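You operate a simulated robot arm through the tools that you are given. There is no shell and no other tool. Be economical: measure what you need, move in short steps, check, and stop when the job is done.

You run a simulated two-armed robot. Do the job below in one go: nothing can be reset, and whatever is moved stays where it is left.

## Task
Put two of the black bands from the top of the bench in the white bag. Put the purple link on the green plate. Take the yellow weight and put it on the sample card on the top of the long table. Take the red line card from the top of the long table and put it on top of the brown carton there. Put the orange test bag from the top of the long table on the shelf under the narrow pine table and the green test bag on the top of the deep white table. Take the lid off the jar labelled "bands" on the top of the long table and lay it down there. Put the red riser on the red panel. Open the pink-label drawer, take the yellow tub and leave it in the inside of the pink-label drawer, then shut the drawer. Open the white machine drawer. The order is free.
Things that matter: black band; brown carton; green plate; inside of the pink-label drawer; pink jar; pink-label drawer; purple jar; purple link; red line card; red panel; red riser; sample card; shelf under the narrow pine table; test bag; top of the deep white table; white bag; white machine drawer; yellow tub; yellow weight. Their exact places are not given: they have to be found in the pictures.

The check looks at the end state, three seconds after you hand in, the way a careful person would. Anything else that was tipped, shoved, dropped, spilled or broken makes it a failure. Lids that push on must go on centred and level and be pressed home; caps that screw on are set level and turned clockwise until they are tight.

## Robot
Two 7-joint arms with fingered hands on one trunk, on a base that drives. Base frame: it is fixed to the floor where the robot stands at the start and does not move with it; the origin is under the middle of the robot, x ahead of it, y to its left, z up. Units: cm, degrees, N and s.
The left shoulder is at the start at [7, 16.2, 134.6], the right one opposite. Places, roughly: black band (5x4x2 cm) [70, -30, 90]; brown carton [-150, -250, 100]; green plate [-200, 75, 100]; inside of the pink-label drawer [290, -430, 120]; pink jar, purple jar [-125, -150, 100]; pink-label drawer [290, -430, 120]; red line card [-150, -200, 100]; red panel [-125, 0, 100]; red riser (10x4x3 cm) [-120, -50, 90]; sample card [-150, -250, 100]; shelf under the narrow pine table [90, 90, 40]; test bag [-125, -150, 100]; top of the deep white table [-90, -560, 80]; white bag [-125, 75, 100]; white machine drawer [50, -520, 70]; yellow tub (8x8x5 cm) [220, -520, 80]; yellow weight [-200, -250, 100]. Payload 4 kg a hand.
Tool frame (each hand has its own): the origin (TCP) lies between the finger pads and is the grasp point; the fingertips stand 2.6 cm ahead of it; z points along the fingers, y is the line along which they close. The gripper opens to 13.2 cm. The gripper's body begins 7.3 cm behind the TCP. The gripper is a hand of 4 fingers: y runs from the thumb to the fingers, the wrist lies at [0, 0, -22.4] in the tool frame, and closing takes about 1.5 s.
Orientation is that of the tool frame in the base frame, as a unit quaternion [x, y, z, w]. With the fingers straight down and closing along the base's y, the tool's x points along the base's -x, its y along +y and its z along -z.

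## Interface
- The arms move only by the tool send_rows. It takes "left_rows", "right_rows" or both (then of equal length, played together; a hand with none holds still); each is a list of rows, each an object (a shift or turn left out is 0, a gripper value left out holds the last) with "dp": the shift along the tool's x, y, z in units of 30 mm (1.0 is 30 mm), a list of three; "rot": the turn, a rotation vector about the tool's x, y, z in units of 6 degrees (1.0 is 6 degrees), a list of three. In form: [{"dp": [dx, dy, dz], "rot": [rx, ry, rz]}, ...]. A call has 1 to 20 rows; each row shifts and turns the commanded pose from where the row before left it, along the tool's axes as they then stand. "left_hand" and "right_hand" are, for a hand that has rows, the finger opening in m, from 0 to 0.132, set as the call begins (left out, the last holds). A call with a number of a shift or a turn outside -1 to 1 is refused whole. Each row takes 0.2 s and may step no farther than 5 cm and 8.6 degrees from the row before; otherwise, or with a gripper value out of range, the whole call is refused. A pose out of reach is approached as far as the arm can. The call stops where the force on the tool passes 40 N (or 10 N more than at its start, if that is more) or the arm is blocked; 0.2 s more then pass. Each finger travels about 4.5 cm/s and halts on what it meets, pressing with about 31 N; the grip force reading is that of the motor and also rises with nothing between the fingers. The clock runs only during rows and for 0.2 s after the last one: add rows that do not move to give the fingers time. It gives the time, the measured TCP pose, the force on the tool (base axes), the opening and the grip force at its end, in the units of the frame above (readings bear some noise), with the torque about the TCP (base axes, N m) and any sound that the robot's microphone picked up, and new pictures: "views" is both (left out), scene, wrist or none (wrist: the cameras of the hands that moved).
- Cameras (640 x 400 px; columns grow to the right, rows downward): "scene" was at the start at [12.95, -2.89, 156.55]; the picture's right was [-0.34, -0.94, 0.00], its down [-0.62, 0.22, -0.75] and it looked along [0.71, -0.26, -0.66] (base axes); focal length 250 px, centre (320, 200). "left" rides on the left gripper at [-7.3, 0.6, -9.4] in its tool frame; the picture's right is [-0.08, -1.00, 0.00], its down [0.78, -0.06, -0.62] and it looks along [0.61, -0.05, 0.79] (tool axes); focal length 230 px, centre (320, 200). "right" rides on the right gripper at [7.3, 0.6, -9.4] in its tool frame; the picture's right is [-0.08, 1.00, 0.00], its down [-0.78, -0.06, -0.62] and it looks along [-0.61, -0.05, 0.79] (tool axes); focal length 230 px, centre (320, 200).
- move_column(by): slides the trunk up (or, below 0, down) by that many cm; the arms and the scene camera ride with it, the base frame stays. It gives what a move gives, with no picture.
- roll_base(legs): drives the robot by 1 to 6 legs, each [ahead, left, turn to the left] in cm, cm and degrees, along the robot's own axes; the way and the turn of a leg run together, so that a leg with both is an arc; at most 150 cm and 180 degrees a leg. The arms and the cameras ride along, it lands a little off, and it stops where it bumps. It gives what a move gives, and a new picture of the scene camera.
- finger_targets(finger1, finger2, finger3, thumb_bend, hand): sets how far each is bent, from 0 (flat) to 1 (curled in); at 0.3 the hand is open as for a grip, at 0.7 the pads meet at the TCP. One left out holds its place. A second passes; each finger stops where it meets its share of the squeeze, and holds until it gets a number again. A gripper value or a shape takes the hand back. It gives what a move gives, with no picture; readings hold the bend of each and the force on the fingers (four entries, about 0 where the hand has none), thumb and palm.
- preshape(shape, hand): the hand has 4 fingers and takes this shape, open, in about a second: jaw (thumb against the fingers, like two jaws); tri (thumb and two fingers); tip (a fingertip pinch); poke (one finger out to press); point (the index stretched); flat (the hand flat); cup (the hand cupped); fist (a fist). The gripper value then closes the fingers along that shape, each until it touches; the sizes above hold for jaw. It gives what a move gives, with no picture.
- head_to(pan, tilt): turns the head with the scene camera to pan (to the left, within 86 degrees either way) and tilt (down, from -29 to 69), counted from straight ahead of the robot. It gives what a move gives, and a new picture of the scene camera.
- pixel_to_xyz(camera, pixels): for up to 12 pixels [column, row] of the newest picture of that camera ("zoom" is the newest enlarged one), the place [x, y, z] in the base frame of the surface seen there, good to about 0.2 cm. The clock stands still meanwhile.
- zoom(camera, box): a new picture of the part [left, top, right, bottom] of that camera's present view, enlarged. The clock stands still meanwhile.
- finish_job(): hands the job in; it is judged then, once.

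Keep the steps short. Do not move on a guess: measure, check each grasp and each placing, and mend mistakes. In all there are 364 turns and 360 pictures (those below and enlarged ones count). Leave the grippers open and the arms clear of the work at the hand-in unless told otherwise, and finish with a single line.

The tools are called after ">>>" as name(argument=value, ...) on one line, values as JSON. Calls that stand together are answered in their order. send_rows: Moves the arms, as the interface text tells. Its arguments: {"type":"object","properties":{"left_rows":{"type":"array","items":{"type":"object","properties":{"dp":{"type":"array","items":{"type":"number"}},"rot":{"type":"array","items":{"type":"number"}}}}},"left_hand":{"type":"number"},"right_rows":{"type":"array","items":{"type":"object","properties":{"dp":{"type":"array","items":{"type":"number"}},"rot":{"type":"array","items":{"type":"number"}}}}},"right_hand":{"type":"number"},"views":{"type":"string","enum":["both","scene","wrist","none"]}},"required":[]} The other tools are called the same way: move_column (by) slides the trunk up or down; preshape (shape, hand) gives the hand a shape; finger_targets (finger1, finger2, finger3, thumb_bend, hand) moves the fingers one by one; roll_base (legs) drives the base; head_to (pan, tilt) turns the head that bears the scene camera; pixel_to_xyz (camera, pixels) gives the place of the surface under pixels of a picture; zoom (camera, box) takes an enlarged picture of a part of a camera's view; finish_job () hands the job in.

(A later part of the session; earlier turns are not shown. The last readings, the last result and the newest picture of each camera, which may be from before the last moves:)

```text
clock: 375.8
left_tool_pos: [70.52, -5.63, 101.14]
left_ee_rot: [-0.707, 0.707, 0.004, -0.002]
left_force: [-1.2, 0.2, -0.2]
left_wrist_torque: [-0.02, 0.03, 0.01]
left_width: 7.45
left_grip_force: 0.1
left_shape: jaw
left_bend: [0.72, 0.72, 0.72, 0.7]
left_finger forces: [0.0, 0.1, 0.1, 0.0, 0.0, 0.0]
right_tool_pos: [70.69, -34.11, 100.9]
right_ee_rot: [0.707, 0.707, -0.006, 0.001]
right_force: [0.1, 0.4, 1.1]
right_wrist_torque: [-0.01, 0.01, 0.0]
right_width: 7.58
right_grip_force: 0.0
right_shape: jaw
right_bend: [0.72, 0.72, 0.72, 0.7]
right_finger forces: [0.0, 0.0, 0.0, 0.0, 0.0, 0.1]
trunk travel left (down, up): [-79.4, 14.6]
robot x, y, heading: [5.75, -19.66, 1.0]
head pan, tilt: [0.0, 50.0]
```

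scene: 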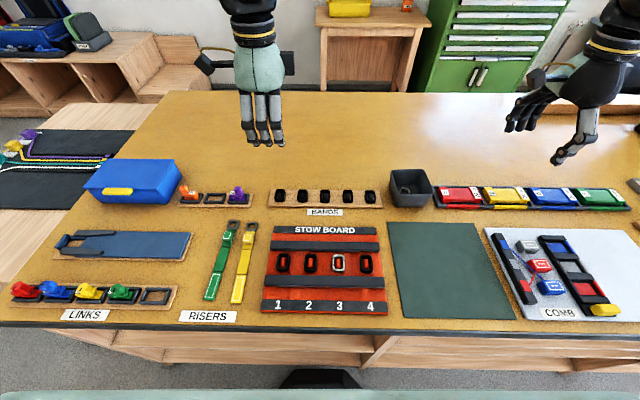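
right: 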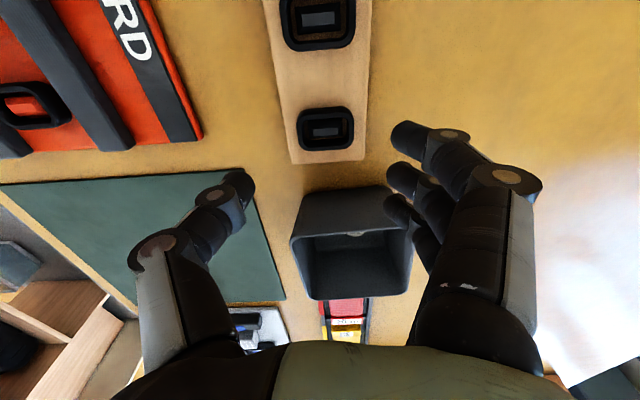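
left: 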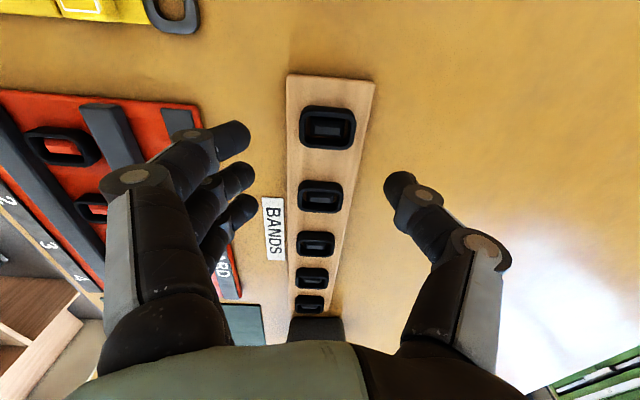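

Both bands centred within 0.6 cm. I correct, descend to z≈94 and close.

>>> send_rows(left_rows=[{"dp": [0, -0.17, 0.8]}, {"dp": [0, 0, 0.8]}, {"dp": [0, 0, 0.75]}, {}], right_rows=[{"dp": [0, 0.17, 0.8]}, {"dp": [0, 0, 0.8]}, {"dp": [0, 0, 0.7]}, {}], views="none")

>>> send_rows(left_rows=[{}, {}, {}, {}, {}, {}], right_rows=[{}, {}, {}, {}, {}, {}], left_hand=0.0, right_hand=0.0, views="wrist")

```text
clock: 376.8
left_tool_pos: [70.8, -5.5, 93.97]
left_ee_rot: [0.708, -0.706, -0.004, 0.002]
left_force: [-0.7, 0.2, 0.5]
left_wrist_torque: [-0.02, 0.0, 0.02]
left_width: 7.42
left_grip_force: 0.0
left_shape: jaw
left_bend: [0.72, 0.72, 0.72, 0.7]
left_finger forces: [0.0, 0.1, 0.0, 0.1, 0.0, 0.1]
right_tool_pos: [71.07, -34.26, 94.08]
right_ee_rot: [0.707, 0.707, -0.006, 0.002]
right_force: [0.3, -0.1, 0.0]
right_wrist_torque: [-0.01, 0.0, -0.01]
right_width: 7.56
right_grip_force: 0.2
right_shape: jaw
right_bend: [0.72, 0.72, 0.72, 0.7]
right_finger forces: [0.1, 0.0, 0.0, 0.1, 0.0, 0.1]
trunk travel left (down, up): [-79.4, 14.6]
robot x, y, heading: [6.06, -19.21, 0.9]
head pan, tilt: [0.0, 50.0]
```

```text
clock: 378.2
left_tool_pos: [70.91, -5.52, 94.08]
left_ee_rot: [0.708, -0.706, -0.003, 0.0]
left_force: [7.3, -0.7, -2.1]
left_wrist_torque: [-0.01, -0.09, 0.04]
left_width: 2.53
left_grip_force: 30.7
left_shape: jaw
left_bend: [0.74, 0.73, 0.69, 0.7]
left_finger forces: [4.8, 13.9, 0.1, 0.1, 26.4, 0.0]
right_tool_pos: [70.88, -34.19, 94.13]
right_ee_rot: [0.708, 0.707, -0.006, 0.001]
right_force: [-7.9, 0.8, 3.8]
right_wrist_torque: [0.01, 0.07, -0.06]
right_width: 2.36
right_grip_force: 31.0
right_shape: jaw
right_bend: [0.75, 0.72, 0.69, 0.71]
right_finger forces: [2.5, 15.9, 0.0, 0.0, 26.0, 0.1]
trunk travel left (down, up): [-79.4, 14.6]
robot x, y, heading: [6.07, -19.17, 0.9]
head pan, tilt: [0.0, 50.0]
```

right: 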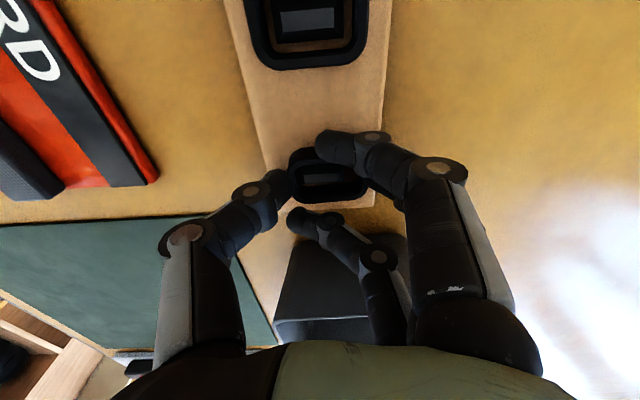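
left: 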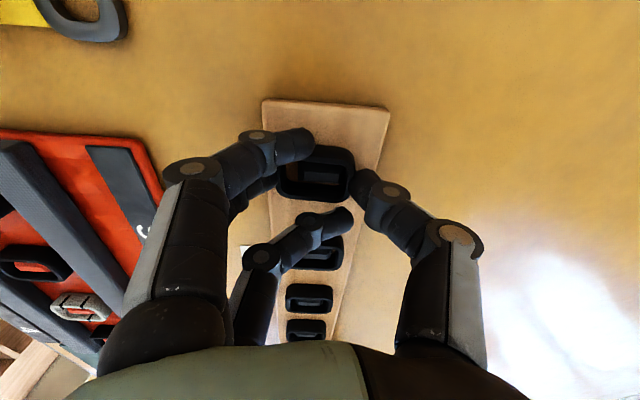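

Both bands are held by two fingers and thumb. Lift straight up and look.

>>> send_rows(left_rows=[{"dp": [0, 0, -0.3]}, {"dp": [0, 0, -0.5]}, {"dp": [0, 0, -1]}, {"dp": [0, 0, -1]}, {"dp": [0, 0, -1]}, {"dp": [0, 0, -1]}, {"dp": [0, 0, -1]}, {"dp": [0, 0, -1]}, {"dp": [0, 0, -1]}, {"dp": [0, 0, -1]}], right_rows=[{"dp": [0, 0, -0.3]}, {"dp": [0, 0, -0.5]}, {"dp": [0, 0, -1]}, {"dp": [0, 0, -1]}, {"dp": [0, 0, -1]}, {"dp": [0, 0, -1]}, {"dp": [0, 0, -1]}, {"dp": [0, 0, -1]}, {"dp": [0, 0, -1]}, {"dp": [0, 0, -1]}], views="both")

```text
clock: 380.4
left_tool_pos: [70.91, -5.68, 120.54]
left_ee_rot: [0.708, -0.707, -0.004, 0.002]
left_force: [-0.2, -0.9, 1.1]
left_wrist_torque: [-0.01, -0.06, -0.03]
left_width: 2.36
left_grip_force: 31.0
left_shape: jaw
left_bend: [0.75, 0.71, 0.69, 0.72]
left_finger forces: [2.5, 18.2, 0.0, 0.1, 20.4, 0.1]
right_tool_pos: [70.97, -34.05, 120.5]
right_ee_rot: [0.707, 0.707, -0.005, 0.003]
right_force: [0.1, -0.4, 0.0]
right_wrist_torque: [0.02, 0.0, 0.02]
right_width: 2.29
right_grip_force: 30.9
right_shape: jaw
right_bend: [0.75, 0.71, 0.69, 0.72]
right_finger forces: [2.2, 18.5, 0.0, 0.1, 20.5, 0.0]
trunk travel left (down, up): [-79.4, 14.6]
robot x, y, heading: [5.91, -19.23, 0.9]
head pan, tilt: [0.0, 50.0]
```

scene: 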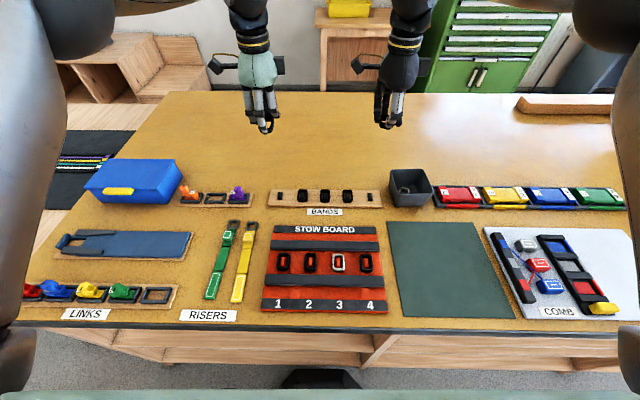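
right: 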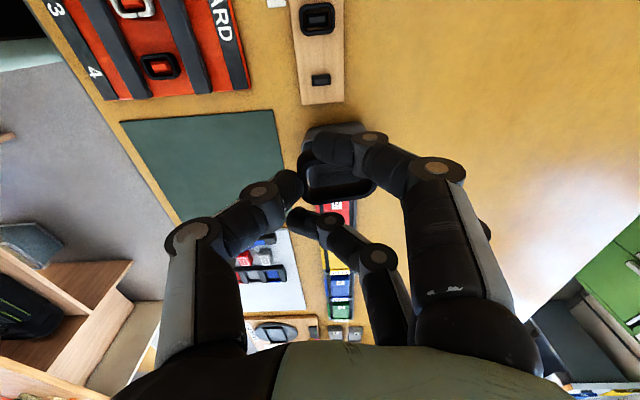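
left: 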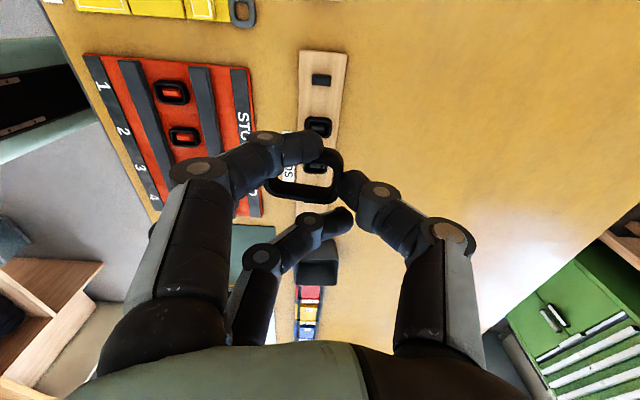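

Both bands are in the air. I raise the trunk a bit and drive to the white bag.

>>> move_column(by=10)

>>> roll_base(legs=[[-28, 0, 0], [0, 0, 179], [0, -94, 0], [28, 0, 0]])

>>> head_to(pan=0, tilt=50)

```text
clock: 381.8
left_tool_pos: [71.12, -5.68, 130.39]
left_ee_rot: [0.708, -0.706, -0.004, 0.001]
left_force: [-0.5, -0.7, -0.1]
left_wrist_torque: [0.0, -0.02, 0.03]
left_width: 2.38
left_grip_force: 30.9
left_shape: jaw
left_bend: [0.75, 0.71, 0.69, 0.72]
left_finger forces: [2.5, 18.2, 0.0, 0.1, 20.5, 0.0]
right_tool_pos: [70.95, -34.02, 130.34]
right_ee_rot: [0.707, 0.707, -0.005, 0.001]
right_force: [-0.4, -0.1, -0.7]
right_wrist_torque: [-0.02, 0.0, 0.01]
right_width: 2.3
right_grip_force: 31.2
right_shape: jaw
right_bend: [0.75, 0.71, 0.69, 0.72]
right_finger forces: [2.2, 18.6, 0.1, 0.0, 20.6, 0.1]
trunk travel left (down, up): [-89.4, 4.6]
robot x, y, heading: [5.82, -19.2, 1.2]
head pan, tilt: [0.0, 50.0]
```

```text
clock: 397.1
left_tool_pos: [-114.19, 64.09, 130.6]
left_ee_rot: [0.72, 0.694, 0.001, 0.002]
left_force: [0.5, -0.6, 0.7]
left_wrist_torque: [0.0, 0.03, 0.01]
left_width: 2.34
left_grip_force: 30.9
left_shape: jaw
left_bend: [0.75, 0.71, 0.69, 0.72]
left_finger forces: [2.9, 16.8, 0.1, 0.0, 19.6, 0.0]
right_tool_pos: [-113.06, 92.54, 130.42]
right_ee_rot: [-0.693, 0.721, 0.002, 0.005]
right_force: [0.0, -0.1, -0.2]
right_wrist_torque: [0.0, 0.0, 0.02]
right_width: 2.28
right_grip_force: 30.6
right_shape: jaw
right_bend: [0.75, 0.71, 0.69, 0.72]
right_finger forces: [1.5, 18.4, 0.0, 0.0, 19.7, 0.0]
trunk travel left (down, up): [-89.4, 4.6]
robot x, y, heading: [-48.62, 75.19, 178.8]
head pan, tilt: [0.0, 50.0]
```

scene: 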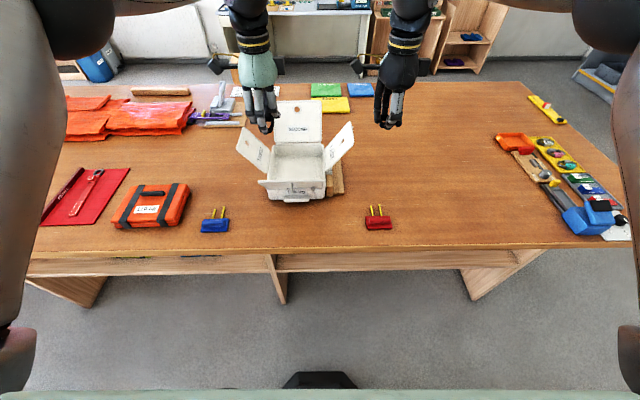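

```text
clock: 397.7
left_tool_pos: [-114.3, 64.23, 130.43]
left_ee_rot: [0.72, 0.694, 0.001, 0.004]
left_force: [-0.8, -0.3, -0.2]
left_wrist_torque: [0.01, 0.04, 0.03]
left_width: 2.33
left_grip_force: 31.5
left_shape: jaw
left_bend: [0.75, 0.71, 0.69, 0.72]
left_finger forces: [2.9, 16.8, 0.1, 0.1, 19.6, 0.0]
right_tool_pos: [-113.1, 92.47, 130.41]
right_ee_rot: [-0.693, 0.721, 0.002, 0.005]
right_force: [-0.4, -0.2, -0.5]
right_wrist_torque: [0.02, 0.01, 0.01]
right_width: 2.24
right_grip_force: 31.0
right_shape: jaw
right_bend: [0.75, 0.71, 0.69, 0.72]
right_finger forces: [1.6, 18.3, 0.0, 0.0, 19.7, 0.0]
trunk travel left (down, up): [-89.4, 4.6]
robot x, y, heading: [-48.62, 75.15, 178.7]
head pan, tilt: [0.0, 50.0]
```

scene: 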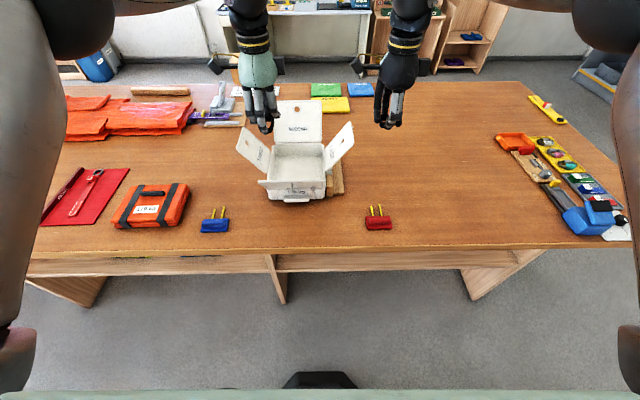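

>>> zoom(camera="scene", box=[215, 80, 375, 210])

>>> pixel_to_xyz(camera="scene", pixels=[[298, 170], [275, 150], [322, 148], [272, 190], [326, 185], [298, 103], [244, 132], [348, 127], [267, 182], [326, 90], [335, 104], [365, 90]])

```text
3.08 times, centred on (295, 145) of scene
```

zoom: 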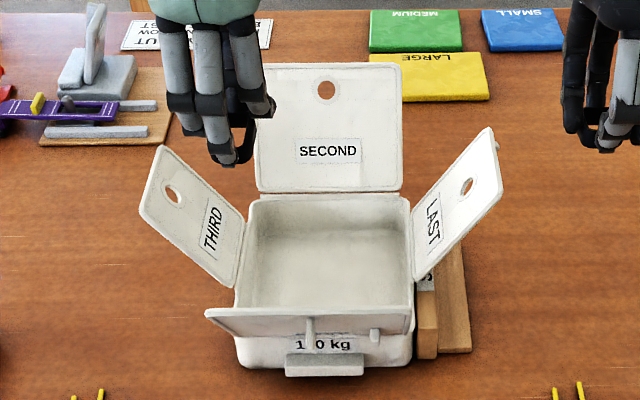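

```text
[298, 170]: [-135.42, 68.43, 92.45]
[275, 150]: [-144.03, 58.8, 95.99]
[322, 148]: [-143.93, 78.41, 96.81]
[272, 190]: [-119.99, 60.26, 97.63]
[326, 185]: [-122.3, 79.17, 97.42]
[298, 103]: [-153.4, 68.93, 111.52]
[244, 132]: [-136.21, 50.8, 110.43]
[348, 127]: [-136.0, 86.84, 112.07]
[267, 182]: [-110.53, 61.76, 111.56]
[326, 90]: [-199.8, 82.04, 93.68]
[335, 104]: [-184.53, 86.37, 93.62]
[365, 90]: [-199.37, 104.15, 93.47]
```

Bag interior is x −122…−144, y 59…79, floor z 92.5, flaps flare out to z≈112. I drive 19 cm ahead; hands stay at z 130.

>>> roll_base(legs=[[19.5, 0, 0.8]])

>>> send_rows(left_rows=[{"dp": [0.8, 0, 0.3]}, {"dp": [0.5, 0, 0.8]}, {"dp": [0, 0, 1]}, {"dp": [0, 0, 1]}], views="wrist")

```text
clock: 399.2
left_tool_pos: [-133.36, 63.36, 130.68]
left_ee_rot: [0.715, 0.699, 0.0, 0.002]
left_force: [0.2, 0.2, -0.1]
left_wrist_torque: [-0.02, 0.02, 0.01]
left_width: 2.33
left_grip_force: 30.6
left_shape: jaw
left_bend: [0.75, 0.71, 0.69, 0.72]
left_finger forces: [3.0, 16.8, 0.0, 0.0, 19.7, 0.1]
right_tool_pos: [-132.55, 91.71, 130.57]
right_ee_rot: [-0.698, 0.716, 0.003, 0.004]
right_force: [0.1, 0.2, -0.6]
right_wrist_torque: [0.03, 0.01, -0.02]
right_width: 2.22
right_grip_force: 31.4
right_shape: jaw
right_bend: [0.75, 0.71, 0.69, 0.72]
right_finger forces: [1.6, 18.3, 0.0, 0.1, 19.8, 0.1]
trunk travel left (down, up): [-89.4, 4.6]
robot x, y, heading: [-67.99, 75.29, 179.8]
head pan, tilt: [0.0, 50.0]
```

scene: 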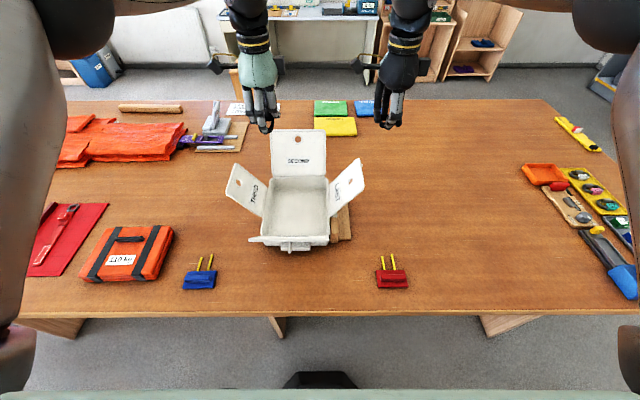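

```text
clock: 400.2
left_tool_pos: [-133.77, 67.2, 121.08]
left_ee_rot: [0.715, 0.699, 0.001, 0.004]
left_force: [-0.1, 0.0, 1.0]
left_wrist_torque: [-0.01, -0.03, 0.0]
left_width: 2.35
left_grip_force: 31.1
left_shape: jaw
left_bend: [0.75, 0.71, 0.69, 0.72]
left_finger forces: [2.9, 17.0, 0.0, 0.0, 19.6, 0.1]
right_tool_pos: [-133.08, 91.65, 130.3]
right_ee_rot: [-0.699, 0.715, 0.002, 0.007]
right_force: [0.0, 0.7, 0.0]
right_wrist_torque: [0.01, 0.01, -0.02]
right_width: 2.23
right_grip_force: 31.6
right_shape: jaw
right_bend: [0.75, 0.71, 0.69, 0.72]
right_finger forces: [1.5, 18.3, 0.1, 0.0, 19.6, 0.1]
trunk travel left (down, up): [-89.4, 4.6]
robot x, y, heading: [-68.16, 75.16, 179.7]
head pan, tilt: [0.0, 50.0]
```

left: 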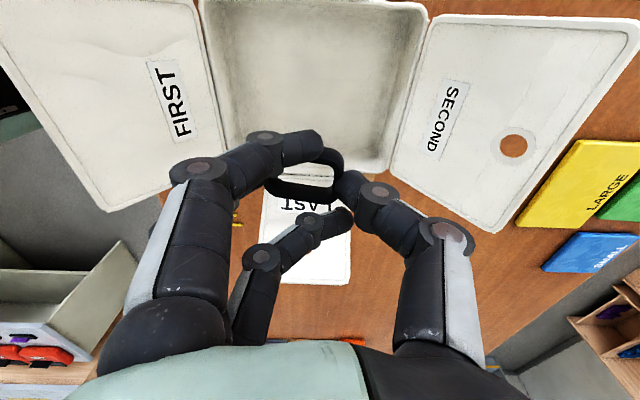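

Directly above the bag centre. I lower the left hand into it and release.

>>> send_rows(left_rows=[{"dp": [0, 0, 1]}, {"dp": [0, 0, 1]}, {"dp": [0, 0, 1]}, {"dp": [0, 0, 1]}, {"dp": [0, 0, 1]}, {"dp": [0, 0, 1]}, {"dp": [0, 0, 0.9]}], views="wrist")

>>> send_rows(left_rows=[{}, {}, {}], left_hand=0.055, views="wrist")

```text
clock: 401.9
left_tool_pos: [-133.39, 67.42, 100.42]
left_ee_rot: [0.715, 0.699, 0.001, 0.003]
left_force: [-0.4, -0.7, -0.2]
left_wrist_torque: [0.01, 0.02, -0.01]
left_width: 2.35
left_grip_force: 31.7
left_shape: jaw
left_bend: [0.75, 0.71, 0.69, 0.72]
left_finger forces: [2.8, 17.2, 0.0, 0.0, 19.7, 0.0]
right_tool_pos: [-133.07, 91.83, 130.29]
right_ee_rot: [-0.698, 0.716, 0.001, 0.005]
right_force: [0.3, -0.4, 0.2]
right_wrist_torque: [-0.01, -0.02, 0.01]
right_width: 2.25
right_grip_force: 31.7
right_shape: jaw
right_bend: [0.75, 0.71, 0.69, 0.72]
right_finger forces: [1.6, 18.3, 0.0, 0.1, 19.7, 0.0]
trunk travel left (down, up): [-89.4, 4.6]
robot x, y, heading: [-68.25, 75.51, 179.6]
head pan, tilt: [0.0, 50.0]
```

left: 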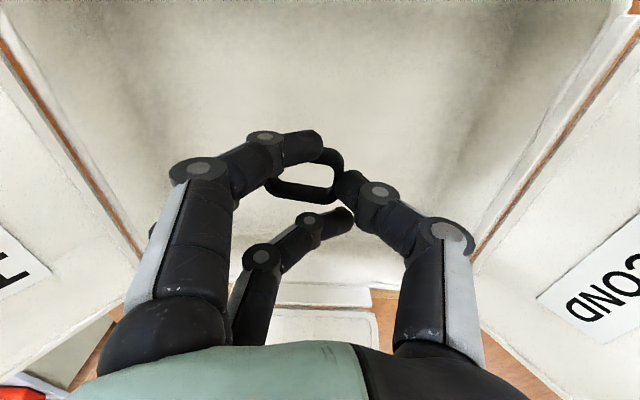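

```text
clock: 402.6
left_tool_pos: [-133.4, 67.23, 100.5]
left_ee_rot: [0.715, 0.699, 0.001, 0.003]
left_force: [0.5, -0.8, -0.7]
left_wrist_torque: [-0.01, 0.0, 0.0]
left_width: 5.45
left_grip_force: 0.0
left_shape: jaw
left_bend: [0.73, 0.73, 0.73, 0.7]
left_finger forces: [0.0, 0.1, 0.0, 0.0, 0.0, 0.1]
right_tool_pos: [-133.01, 91.73, 130.28]
right_ee_rot: [-0.698, 0.716, 0.002, 0.006]
right_force: [-0.2, 0.4, -0.3]
right_wrist_torque: [-0.01, -0.03, 0.0]
right_width: 2.24
right_grip_force: 31.3
right_shape: jaw
right_bend: [0.75, 0.71, 0.69, 0.72]
right_finger forces: [1.5, 18.1, 0.0, 0.0, 19.8, 0.0]
trunk travel left (down, up): [-89.4, 4.6]
robot x, y, heading: [-68.29, 75.46, 179.8]
head pan, tilt: [0.0, 50.0]
```

left: 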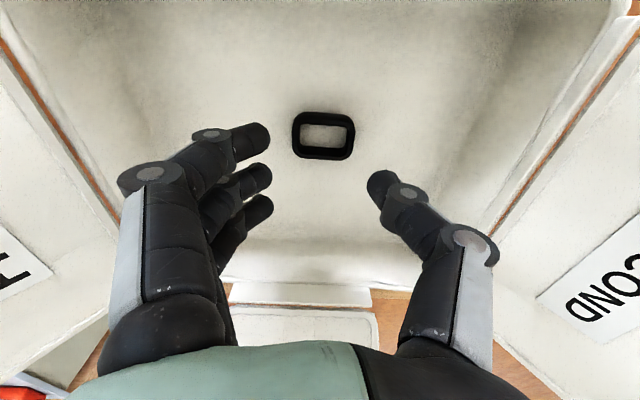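

First band lies in the bag. Left hand comes out and aside; right hand moves over the bag.

>>> send_rows(left_rows=[{"dp": [0, 0, -1]}, {"dp": [0, 0, -1]}, {"dp": [0, 0, -1]}, {"dp": [0, 0, -1]}, {"dp": [0, 0, -1]}, {"dp": [0, 0, -1]}, {"dp": [0, 0, -1]}, {"dp": [0, 0, -1]}, {"dp": [0, 0, -1]}, {"dp": [-1, 0, 0]}, {"dp": [-1, 0, 0]}, {"dp": [-1, 0, 0]}, {"dp": [-1, 0, 0]}, {"dp": [-1, 0, 0]}, {"dp": [-1, 0, 0]}, {}, {}, {}, {}, {}], right_rows=[{}, {}, {}, {}, {}, {}, {}, {}, {}, {}, {"dp": [0.98, 0, 0]}, {"dp": [0.98, 0, 0]}, {"dp": [0.98, 0, 0]}, {"dp": [0.98, 0, 0]}, {"dp": [0.98, 0, 0]}, {"dp": [0.98, 0, 0]}, {"dp": [0.98, 0, 0]}, {"dp": [0, 0, 1]}, {"dp": [0, 0, 1]}, {"dp": [0, 0, 1]}], views="none")

>>> zoom(camera="right", box=[0, 0, 640, 400])

```text
clock: 406.9
left_tool_pos: [-134.11, 49.32, 127.53]
left_ee_rot: [0.715, 0.699, 0.002, 0.004]
left_force: [-0.7, 0.2, 0.0]
left_wrist_torque: [0.0, 0.02, -0.03]
left_width: 5.45
left_grip_force: 0.1
left_shape: jaw
left_bend: [0.73, 0.73, 0.73, 0.7]
left_finger forces: [0.0, 0.1, 0.0, 0.0, 0.1, 0.0]
right_tool_pos: [-132.19, 71.37, 120.79]
right_ee_rot: [-0.699, 0.716, 0.003, 0.004]
right_force: [0.1, -0.2, 0.5]
right_wrist_torque: [-0.03, -0.01, 0.01]
right_width: 2.21
right_grip_force: 31.2
right_shape: jaw
right_bend: [0.75, 0.71, 0.69, 0.72]
right_finger forces: [1.4, 18.5, 0.0, 0.1, 19.6, 0.0]
right hand out of reach, approached as far as the arm can: row 16, 17
trunk travel left (down, up): [-89.4, 4.6]
robot x, y, heading: [-68.27, 75.88, 179.7]
head pan, tilt: [0.0, 50.0]
```

```text
1.00 times, centred on (320, 200) of right
```

zoom: 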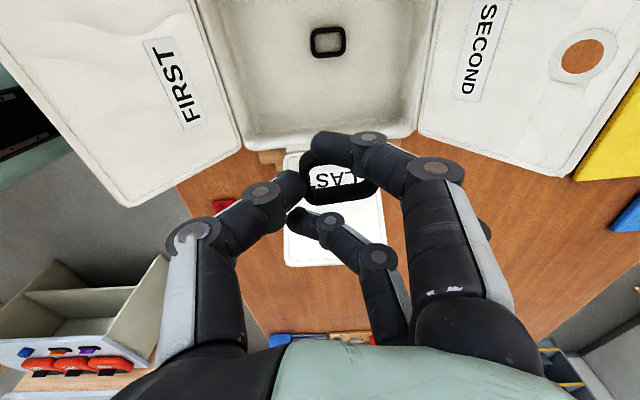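

>>> send_rows(right_rows=[{"dp": [0, 0, 1]}, {"dp": [0, 0, 1]}, {"dp": [0, 0, 1]}, {"dp": [0, 0, 1]}, {"dp": [0, 0, 1]}, {"dp": [0, 0, 1]}, {"dp": [0, 0, 0.7]}], views="none")

>>> send_rows(right_rows=[{}, {}, {}], right_hand=0.055, views="wrist")

```text
clock: 408.4
left_tool_pos: [-134.11, 49.22, 127.51]
left_ee_rot: [0.715, 0.699, 0.003, 0.004]
left_force: [0.0, 0.4, 0.6]
left_wrist_torque: [-0.03, 0.02, 0.01]
left_width: 5.45
left_grip_force: 0.1
left_shape: jaw
left_bend: [0.73, 0.73, 0.73, 0.7]
left_finger forces: [0.0, 0.0, 0.0, 0.1, 0.1, 0.0]
right_tool_pos: [-131.94, 71.75, 100.56]
right_ee_rot: [-0.699, 0.715, 0.002, 0.006]
right_force: [0.0, -0.2, 0.8]
right_wrist_torque: [0.01, 0.02, 0.01]
right_width: 2.23
right_grip_force: 31.2
right_shape: jaw
right_bend: [0.75, 0.71, 0.69, 0.72]
right_finger forces: [1.3, 18.5, 0.0, 0.0, 19.6, 0.0]
trunk travel left (down, up): [-89.4, 4.6]
robot x, y, heading: [-67.81, 75.89, 179.8]
head pan, tilt: [0.0, 50.0]
```

```text
clock: 409.2
left_tool_pos: [-134.06, 49.23, 127.5]
left_ee_rot: [0.715, 0.699, 0.001, 0.003]
left_force: [0.0, 0.5, -0.1]
left_wrist_torque: [-0.01, 0.02, 0.0]
left_width: 5.46
left_grip_force: 0.1
left_shape: jaw
left_bend: [0.73, 0.73, 0.73, 0.7]
left_finger forces: [0.0, 0.0, 0.0, 0.0, 0.0, 0.1]
right_tool_pos: [-132.03, 71.58, 100.62]
right_ee_rot: [-0.699, 0.715, 0.002, 0.005]
right_force: [-0.2, 0.3, 0.7]
right_wrist_torque: [0.0, -0.01, -0.02]
right_width: 5.43
right_grip_force: 0.0
right_shape: jaw
right_bend: [0.73, 0.73, 0.73, 0.7]
right_finger forces: [0.1, 0.1, 0.1, 0.1, 0.0, 0.0]
trunk travel left (down, up): [-89.4, 4.6]
robot x, y, heading: [-68.21, 75.67, 179.6]
head pan, tilt: [0.0, 50.0]
```

right: 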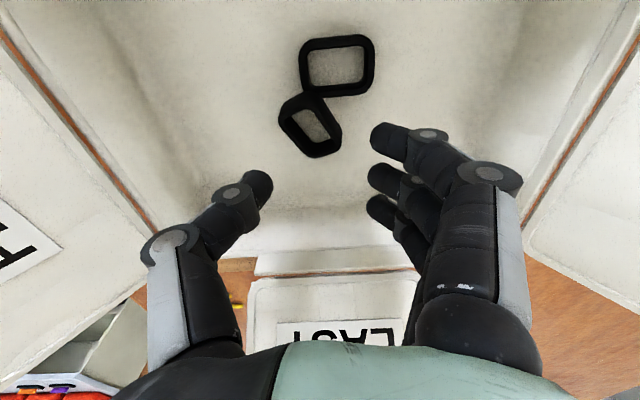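

Both bands are in the bag. I withdraw the right hand and drive back to the bench for the purple link.

>>> send_rows(right_rows=[{"dp": [0, 0, -1]}, {"dp": [0, 0, -1]}, {"dp": [0, 0, -1]}, {"dp": [0, 0, -1]}, {"dp": [0, 0, -1]}, {"dp": [0, 0, -1]}, {"dp": [0, 0, -1]}, {"dp": [0, 0, -1]}, {"dp": [0, 0, -1]}, {"dp": [0, 0, -0.5]}, {"dp": [-1, 0, 0]}, {"dp": [-1, 0, 0]}, {"dp": [-1, 0, 0]}, {"dp": [-1, 0, 0]}, {"dp": [-1, 0, 0]}, {"dp": [-1, 0, 0]}], views="none")

>>> roll_base(legs=[[-45, 0, 0], [0, 85, 0], [0, 0, 180], [24, 0, 0]])

>>> zoom(camera="scene", box=[180, 160, 300, 235])

```text
clock: 412.6
left_tool_pos: [-134.03, 49.44, 127.54]
left_ee_rot: [0.715, 0.699, 0.0, 0.004]
left_force: [0.1, 0.4, 0.1]
left_wrist_torque: [-0.02, -0.04, 0.0]
left_width: 5.42
left_grip_force: 0.1
left_shape: jaw
left_bend: [0.73, 0.73, 0.73, 0.7]
left_finger forces: [0.1, 0.1, 0.0, 0.1, 0.0, 0.0]
right_tool_pos: [-131.77, 89.41, 129.29]
right_ee_rot: [-0.699, 0.715, 0.0, 0.005]
right_force: [0.0, -0.1, 0.1]
right_wrist_torque: [-0.01, 0.02, 0.0]
right_width: 5.44
right_grip_force: 0.0
right_shape: jaw
right_bend: [0.73, 0.73, 0.73, 0.7]
right_finger forces: [0.0, 0.1, 0.0, 0.0, 0.0, 0.1]
trunk travel left (down, up): [-89.4, 4.6]
robot x, y, heading: [-67.88, 75.14, 179.7]
head pan, tilt: [0.0, 50.0]
```

```text
clock: 428.2
left_tool_pos: [66.73, 14.44, 127.86]
left_ee_rot: [-0.693, 0.721, 0.003, 0.0]
left_force: [-0.1, 1.1, 0.1]
left_wrist_torque: [-0.03, -0.04, 0.01]
left_width: 5.45
left_grip_force: 0.1
left_shape: jaw
left_bend: [0.73, 0.73, 0.73, 0.7]
left_finger forces: [0.0, 0.1, 0.0, 0.1, 0.1, 0.1]
right_tool_pos: [63.65, -25.43, 129.59]
right_ee_rot: [0.722, 0.692, -0.005, 0.003]
right_force: [-0.2, -0.3, -0.6]
right_wrist_torque: [-0.01, -0.02, 0.0]
right_width: 5.44
right_grip_force: 0.0
right_shape: jaw
right_bend: [0.73, 0.73, 0.73, 0.7]
right_finger forces: [0.0, 0.1, 0.0, 0.2, 0.0, 0.0]
trunk travel left (down, up): [-89.4, 4.6]
robot x, y, heading: [1.1, -10.44, -1.4]
head pan, tilt: [0.0, 50.0]
```

scene: 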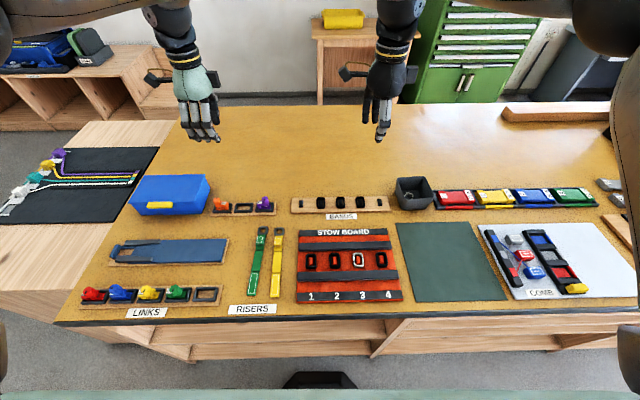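

```text
5.33 times, centred on (240, 198) of scene
```

zoom: 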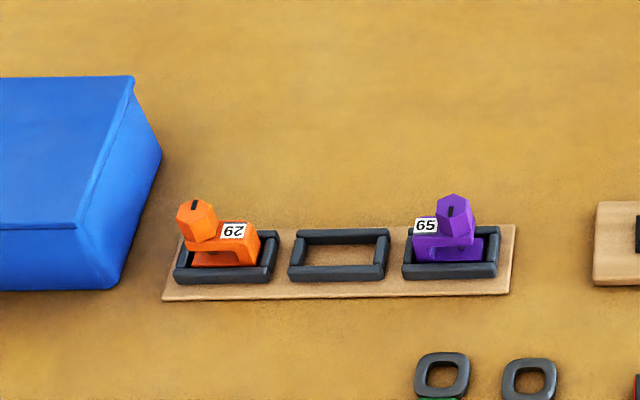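

>>> pixel_to_xyz(camera="zoom", pixels=[[455, 200], [455, 215], [440, 215], [472, 215], [455, 232], [430, 240], [470, 250], [425, 255], [405, 265], [497, 265], [450, 278], [450, 228]])

```text
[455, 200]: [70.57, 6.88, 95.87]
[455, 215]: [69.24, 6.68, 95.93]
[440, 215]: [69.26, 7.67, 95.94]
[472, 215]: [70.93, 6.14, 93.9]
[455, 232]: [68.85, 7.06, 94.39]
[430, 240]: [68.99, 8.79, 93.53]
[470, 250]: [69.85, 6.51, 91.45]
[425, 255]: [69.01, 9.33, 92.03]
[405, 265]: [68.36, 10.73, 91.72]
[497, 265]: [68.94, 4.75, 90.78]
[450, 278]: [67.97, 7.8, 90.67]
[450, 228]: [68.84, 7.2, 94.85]
```

Knob centre ≈(69.9,7.0), top z 95.9. Left hand goes above it, closing along x.

>>> send_rows(left_rows=[{"dp": [0.77, -0.36, 0.5]}, {"dp": [0.77, -0.36, 0.5]}, {"dp": [0.66, -0.33, 0.5]}, {"dp": [0, 0, 1]}, {"dp": [0, 0, 1]}, {"dp": [0, 0, 1]}, {"dp": [0, 0, 1]}, {"dp": [0, 0, 1]}, {"dp": [0, 0, 1]}, {"dp": [0, 0, 0.8]}], left_hand=0.06, views="wrist")

```text
clock: 430.4
left_tool_pos: [69.79, 7.94, 102.6]
left_ee_rot: [-0.692, 0.721, 0.004, -0.002]
left_force: [0.1, -0.1, -0.3]
left_wrist_torque: [-0.01, 0.03, 0.0]
left_width: 5.94
left_grip_force: 0.0
left_shape: jaw
left_bend: [0.73, 0.73, 0.73, 0.7]
left_finger forces: [0.1, 0.0, 0.0, 0.0, 0.0, 0.0]
right_tool_pos: [64.06, -25.42, 129.25]
right_ee_rot: [0.722, 0.691, -0.006, 0.002]
right_force: [-0.3, -1.2, -0.9]
right_wrist_torque: [-0.04, 0.01, -0.07]
right_width: 5.42
right_grip_force: 0.1
right_shape: jaw
right_bend: [0.73, 0.73, 0.73, 0.7]
right_finger forces: [0.0, 0.0, 0.0, 0.0, 0.0, 0.0]
trunk travel left (down, up): [-89.4, 4.6]
robot x, y, heading: [0.61, -10.05, -1.7]
head pan, tilt: [0.0, 50.0]
```

left: 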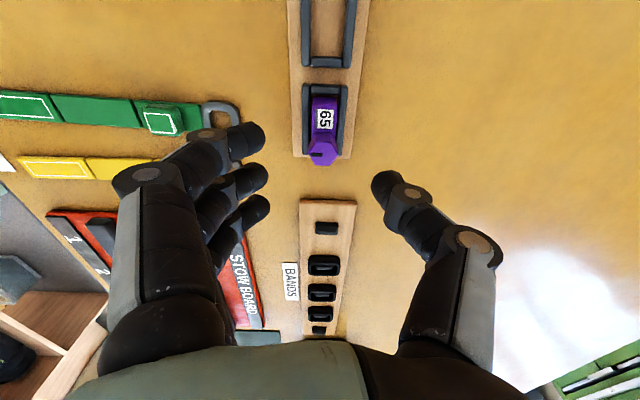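

>>> send_rows(left_rows=[{"dp": [0.05, -0.05, 0.9]}, {"dp": [0, 0, 0.9]}, {"dp": [0, 0, 0.8]}, {}], views="none")

>>> send_rows(left_rows=[{}, {}, {}, {}, {}, {}], left_hand=0.0, views="wrist")

```text
clock: 431.4
left_tool_pos: [69.84, 7.87, 94.88]
left_ee_rot: [-0.691, 0.722, 0.003, 0.0]
left_force: [-0.3, 0.1, 0.3]
left_wrist_torque: [0.02, 0.02, -0.04]
left_width: 5.95
left_grip_force: 0.0
left_shape: jaw
left_bend: [0.73, 0.73, 0.73, 0.7]
left_finger forces: [0.0, 0.1, 0.0, 0.0, 0.0, 0.1]
right_tool_pos: [64.08, -25.47, 129.39]
right_ee_rot: [0.722, 0.692, -0.005, 0.002]
right_force: [-0.5, -0.2, 0.3]
right_wrist_torque: [0.01, 0.01, 0.02]
right_width: 5.45
right_grip_force: 0.0
right_shape: jaw
right_bend: [0.73, 0.73, 0.73, 0.7]
right_finger forces: [0.0, 0.0, 0.1, 0.0, 0.1, 0.0]
trunk travel left (down, up): [-89.4, 4.6]
robot x, y, heading: [1.1, -10.53, -1.2]
head pan, tilt: [0.0, 50.0]
```

```text
clock: 432.8
left_tool_pos: [69.85, 7.82, 94.88]
left_ee_rot: [-0.692, 0.722, 0.004, -0.001]
left_force: [2.1, -0.4, 0.2]
left_wrist_torque: [0.01, -0.06, 0.05]
left_width: 1.29
left_grip_force: 31.3
left_shape: jaw
left_bend: [0.72, 0.72, 0.72, 0.7]
left_finger forces: [9.8, 11.7, 6.5, 0.0, 28.0, 0.1]
right_tool_pos: [63.96, -25.43, 129.35]
right_ee_rot: [0.723, 0.691, -0.006, 0.002]
right_force: [0.8, 0.3, -0.1]
right_wrist_torque: [0.02, 0.02, 0.03]
right_width: 5.47
right_grip_force: 0.0
right_shape: jaw
right_bend: [0.73, 0.73, 0.73, 0.7]
right_finger forces: [0.0, 0.1, 0.0, 0.0, 0.0, 0.0]
trunk travel left (down, up): [-89.4, 4.6]
robot x, y, heading: [0.53, -10.33, -1.7]
head pan, tilt: [0.0, 50.0]
```

left: 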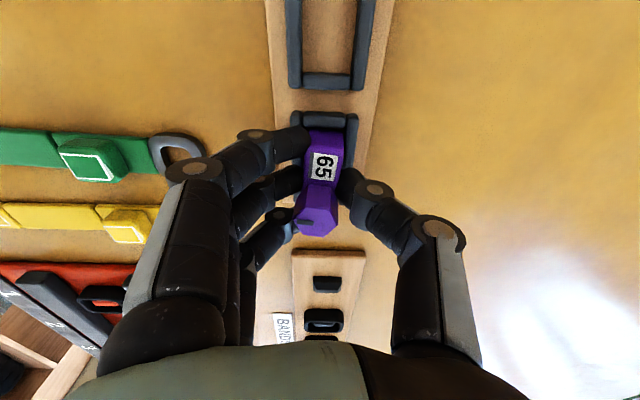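

Link is gripped. Lift, then drive round the far end of the long table to reach the plate from behind.

>>> send_rows(left_rows=[{"dp": [0, 0, -0.3]}, {"dp": [0, 0, -1]}, {"dp": [0, 0, -1]}, {"dp": [0, 0, -1]}, {"dp": [0, 0, -1]}, {"dp": [0, 0, -1]}, {"dp": [0, 0, -1]}, {"dp": [0, 0, -1]}, {"dp": [0, 0, -1]}, {"dp": [0, 0, -1]}, {"dp": [0, 0, -1]}], views="wrist")

>>> roll_base(legs=[[-36, 0, 0], [0, 0, 180], [0, -150, 0], [0, -55, 0]])

>>> head_to(pan=20, tilt=35)

```text
clock: 435.2
left_tool_pos: [69.91, 7.66, 125.86]
left_ee_rot: [-0.692, 0.722, 0.004, -0.002]
left_force: [-0.3, -0.3, -1.3]
left_wrist_torque: [0.01, 0.04, 0.0]
left_width: 1.19
left_grip_force: 30.8
left_shape: jaw
left_bend: [0.72, 0.71, 0.73, 0.7]
left_finger forces: [9.9, 13.1, 5.5, 0.0, 26.9, 0.0]
right_tool_pos: [63.86, -25.46, 129.3]
right_ee_rot: [0.722, 0.692, -0.005, 0.001]
right_force: [-0.5, 0.3, -0.2]
right_wrist_torque: [0.02, -0.05, -0.02]
right_width: 5.45
right_grip_force: 0.0
right_shape: jaw
right_bend: [0.73, 0.73, 0.73, 0.7]
right_finger forces: [0.0, 0.0, 0.0, 0.1, 0.0, 0.1]
trunk travel left (down, up): [-89.4, 4.6]
robot x, y, heading: [0.43, -10.62, -1.4]
head pan, tilt: [0.0, 50.0]
```

left: 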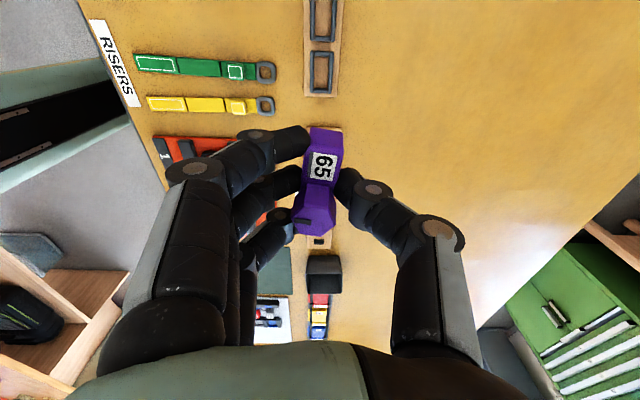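

```text
clock: 454.5
left_tool_pos: [-91.29, 178.84, 125.56]
left_ee_rot: [0.737, 0.676, 0.002, 0.003]
left_force: [-0.1, -0.2, -1.0]
left_wrist_torque: [0.0, -0.01, 0.01]
left_width: 1.12
left_grip_force: 31.0
left_shape: jaw
left_bend: [0.72, 0.71, 0.73, 0.71]
left_finger forces: [9.6, 13.1, 4.3, 0.0, 25.9, 0.1]
right_tool_pos: [-83.68, 211.57, 129.37]
right_ee_rot: [-0.676, 0.737, 0.001, 0.006]
right_force: [0.5, 0.7, 1.1]
right_wrist_torque: [0.02, 0.03, 0.0]
right_width: 5.44
right_grip_force: 0.1
right_shape: jaw
right_bend: [0.73, 0.73, 0.73, 0.7]
right_finger forces: [0.0, 0.0, 0.1, 0.0, 0.0, 0.1]
trunk travel left (down, up): [-89.4, 4.6]
robot x, y, heading: [-20.93, 193.93, 175.8]
head pan, tilt: [0.0, 50.0]
```

scene: 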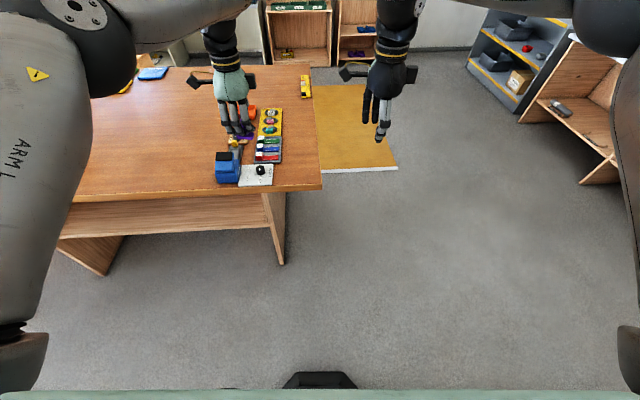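

```text
clock: 455.3
left_tool_pos: [-91.23, 179.02, 125.77]
left_ee_rot: [0.737, 0.675, 0.001, 0.003]
left_force: [-0.3, 0.9, -0.9]
left_wrist_torque: [0.01, -0.02, -0.02]
left_width: 1.13
left_grip_force: 30.9
left_shape: jaw
left_bend: [0.72, 0.71, 0.73, 0.71]
left_finger forces: [9.7, 13.3, 4.3, 0.0, 25.7, 0.0]
right_tool_pos: [-83.64, 211.81, 129.34]
right_ee_rot: [-0.676, 0.737, 0.001, 0.005]
right_force: [-0.9, 0.1, -0.4]
right_wrist_torque: [-0.04, -0.01, -0.01]
right_width: 5.48
right_grip_force: 0.0
right_shape: jaw
right_bend: [0.73, 0.73, 0.73, 0.7]
right_finger forces: [0.0, 0.0, 0.0, 0.1, 0.0, 0.0]
trunk travel left (down, up): [-89.4, 4.6]
robot x, y, heading: [-21.02, 193.97, 175.9]
head pan, tilt: [20.0, 35.0]
```

scene: 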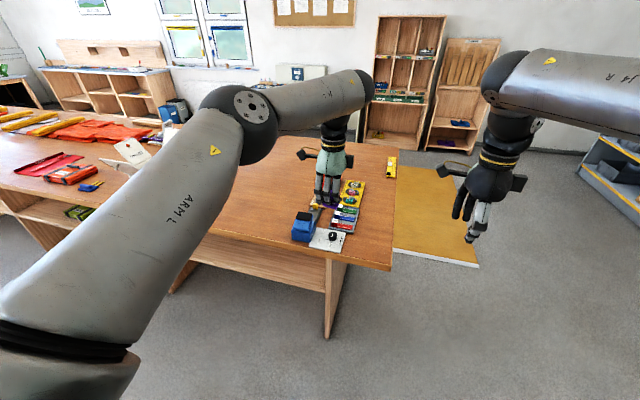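

>>> pixel_to_xyz(camera="scene", pixels=[[388, 268], [395, 150], [340, 330], [420, 160], [460, 250], [390, 140], [290, 120], [470, 150]])

```text
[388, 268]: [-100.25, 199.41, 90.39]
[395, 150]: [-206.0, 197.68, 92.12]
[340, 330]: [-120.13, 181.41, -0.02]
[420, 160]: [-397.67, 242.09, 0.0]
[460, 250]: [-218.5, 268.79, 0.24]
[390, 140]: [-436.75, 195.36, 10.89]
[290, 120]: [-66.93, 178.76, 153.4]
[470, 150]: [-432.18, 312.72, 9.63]
```

Table end is y≈199, back edge x≈-207. I pass around the end at y≈250 and go along behind to y≈85.

>>> roll_base(legs=[[0, -57, 0], [0, 0, 4], [150, 0, 0], [95, 0, 0], [0, 150, 0], [0, 15, 0]])

>>> roll_base(legs=[[0, 0, 179.5]])

>>> head_to(pan=0, tilt=50)

```text
clock: 478.6
left_tool_pos: [-332.37, 70.46, 125.69]
left_ee_rot: [0.719, 0.695, 0.0, 0.005]
left_force: [-0.6, 0.7, -0.6]
left_wrist_torque: [-0.01, -0.02, -0.01]
left_width: 1.11
left_grip_force: 30.9
left_shape: jaw
left_bend: [0.72, 0.71, 0.73, 0.71]
left_finger forces: [9.6, 13.1, 4.1, 0.0, 25.7, 0.0]
right_tool_pos: [-326.59, 103.51, 129.37]
right_ee_rot: [-0.694, 0.719, 0.0, 0.004]
right_force: [0.5, 0.7, 0.5]
right_wrist_torque: [-0.01, 0.01, -0.03]
right_width: 5.45
right_grip_force: 0.0
right_shape: jaw
right_bend: [0.73, 0.73, 0.73, 0.7]
right_finger forces: [0.0, 0.0, 0.0, 0.0, 0.1, 0.0]
trunk travel left (down, up): [-89.4, 4.6]
robot x, y, heading: [-262.86, 88.65, 179.0]
head pan, tilt: [20.0, 35.0]
```

scene: 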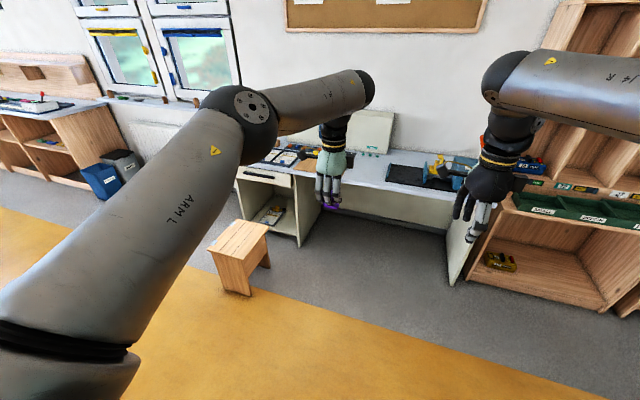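

```text
clock: 486.2
left_tool_pos: [-193.25, 105.65, 125.76]
left_ee_rot: [-0.687, 0.726, 0.004, -0.002]
left_force: [0.7, -0.1, -1.4]
left_wrist_torque: [0.03, -0.01, 0.01]
left_width: 1.08
left_grip_force: 31.1
left_shape: jaw
left_bend: [0.72, 0.71, 0.73, 0.71]
left_finger forces: [9.5, 13.1, 3.3, 0.1, 24.8, 0.1]
right_tool_pos: [-199.7, 72.71, 129.29]
right_ee_rot: [0.727, 0.687, -0.005, 0.002]
right_force: [0.2, 0.7, -0.1]
right_wrist_torque: [-0.02, 0.0, -0.01]
right_width: 5.43
right_grip_force: 0.0
right_shape: jaw
right_bend: [0.73, 0.73, 0.73, 0.7]
right_finger forces: [0.0, 0.1, 0.0, 0.0, 0.1, 0.1]
trunk travel left (down, up): [-89.4, 4.6]
robot x, y, heading: [-262.87, 88.5, -2.4]
head pan, tilt: [20.0, 35.0]
```

scene: 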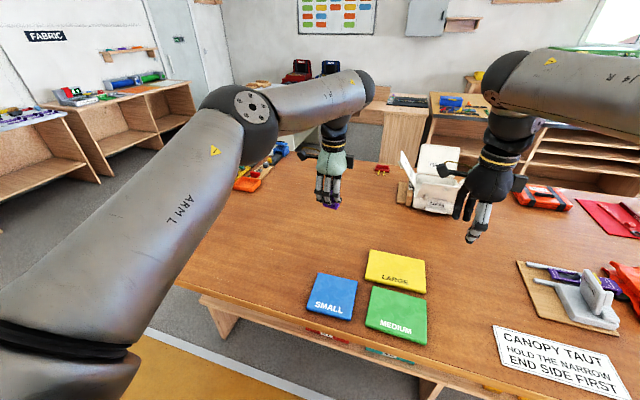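

```text
clock: 487.1
left_tool_pos: [-193.33, 105.78, 125.74]
left_ee_rot: [-0.687, 0.727, 0.004, -0.001]
left_force: [0.2, 0.2, -0.8]
left_wrist_torque: [-0.02, 0.03, 0.03]
left_width: 1.07
left_grip_force: 31.3
left_shape: jaw
left_bend: [0.72, 0.71, 0.73, 0.71]
left_finger forces: [9.5, 13.0, 3.3, 0.0, 24.9, 0.0]
right_tool_pos: [-199.86, 72.8, 129.34]
right_ee_rot: [0.727, 0.687, -0.006, 0.001]
right_force: [-0.3, -0.2, 0.9]
right_wrist_torque: [0.03, 0.01, 0.0]
right_width: 5.48
right_grip_force: 0.0
right_shape: jaw
right_bend: [0.73, 0.73, 0.73, 0.7]
right_finger forces: [0.1, 0.1, 0.1, 0.1, 0.1, 0.0]
trunk travel left (down, up): [-89.4, 4.6]
robot x, y, heading: [-263.13, 88.57, -2.2]
head pan, tilt: [0.0, 50.0]
```

scene: 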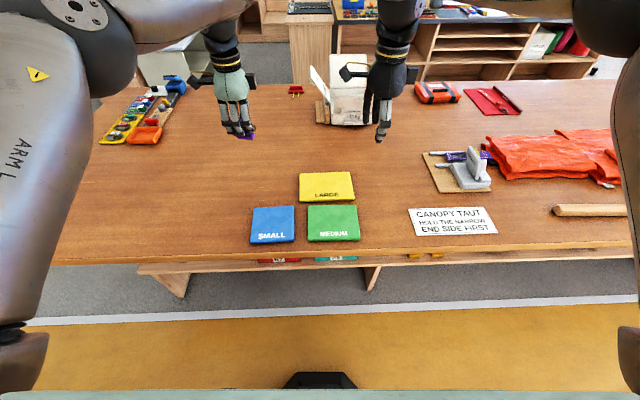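

>>> pixel_to_xyz(camera="scene", pixels=[[310, 208], [357, 207], [308, 238], [358, 238], [333, 222]])

>>> roll_base(legs=[[-5, -22, 2]])

```text
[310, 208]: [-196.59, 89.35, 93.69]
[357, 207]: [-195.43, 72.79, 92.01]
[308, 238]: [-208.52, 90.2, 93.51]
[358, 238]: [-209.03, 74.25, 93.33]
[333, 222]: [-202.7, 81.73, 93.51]
```

```text
clock: 488.8
left_tool_pos: [-199.35, 86.8, 125.52]
left_ee_rot: [-0.701, 0.714, 0.003, -0.004]
left_force: [0.8, 1.0, -1.5]
left_wrist_torque: [-0.06, 0.02, 0.0]
left_width: 1.08
left_grip_force: 31.1
left_shape: jaw
left_bend: [0.72, 0.71, 0.73, 0.71]
left_finger forces: [9.5, 13.0, 3.4, 0.0, 25.0, 0.0]
right_tool_pos: [-204.78, 53.74, 129.26]
right_ee_rot: [0.714, 0.7, -0.006, 0.003]
right_force: [-0.1, -0.1, 0.7]
right_wrist_torque: [-0.03, -0.04, -0.01]
right_width: 5.44
right_grip_force: 0.0
right_shape: jaw
right_bend: [0.73, 0.73, 0.73, 0.7]
right_finger forces: [0.1, 0.0, 0.0, 0.0, 0.0, 0.0]
trunk travel left (down, up): [-89.4, 4.6]
robot x, y, heading: [-268.35, 66.56, -0.2]
head pan, tilt: [0.0, 50.0]
```

scene: 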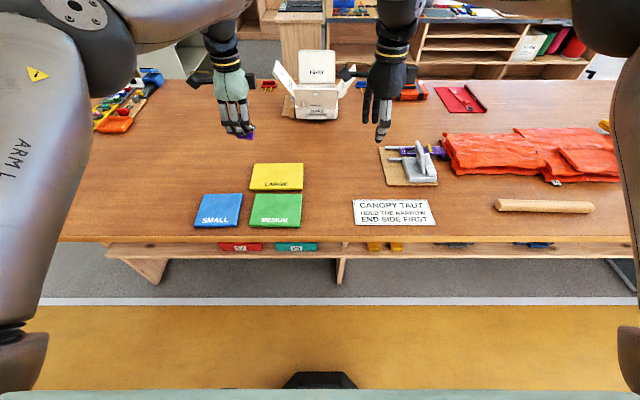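

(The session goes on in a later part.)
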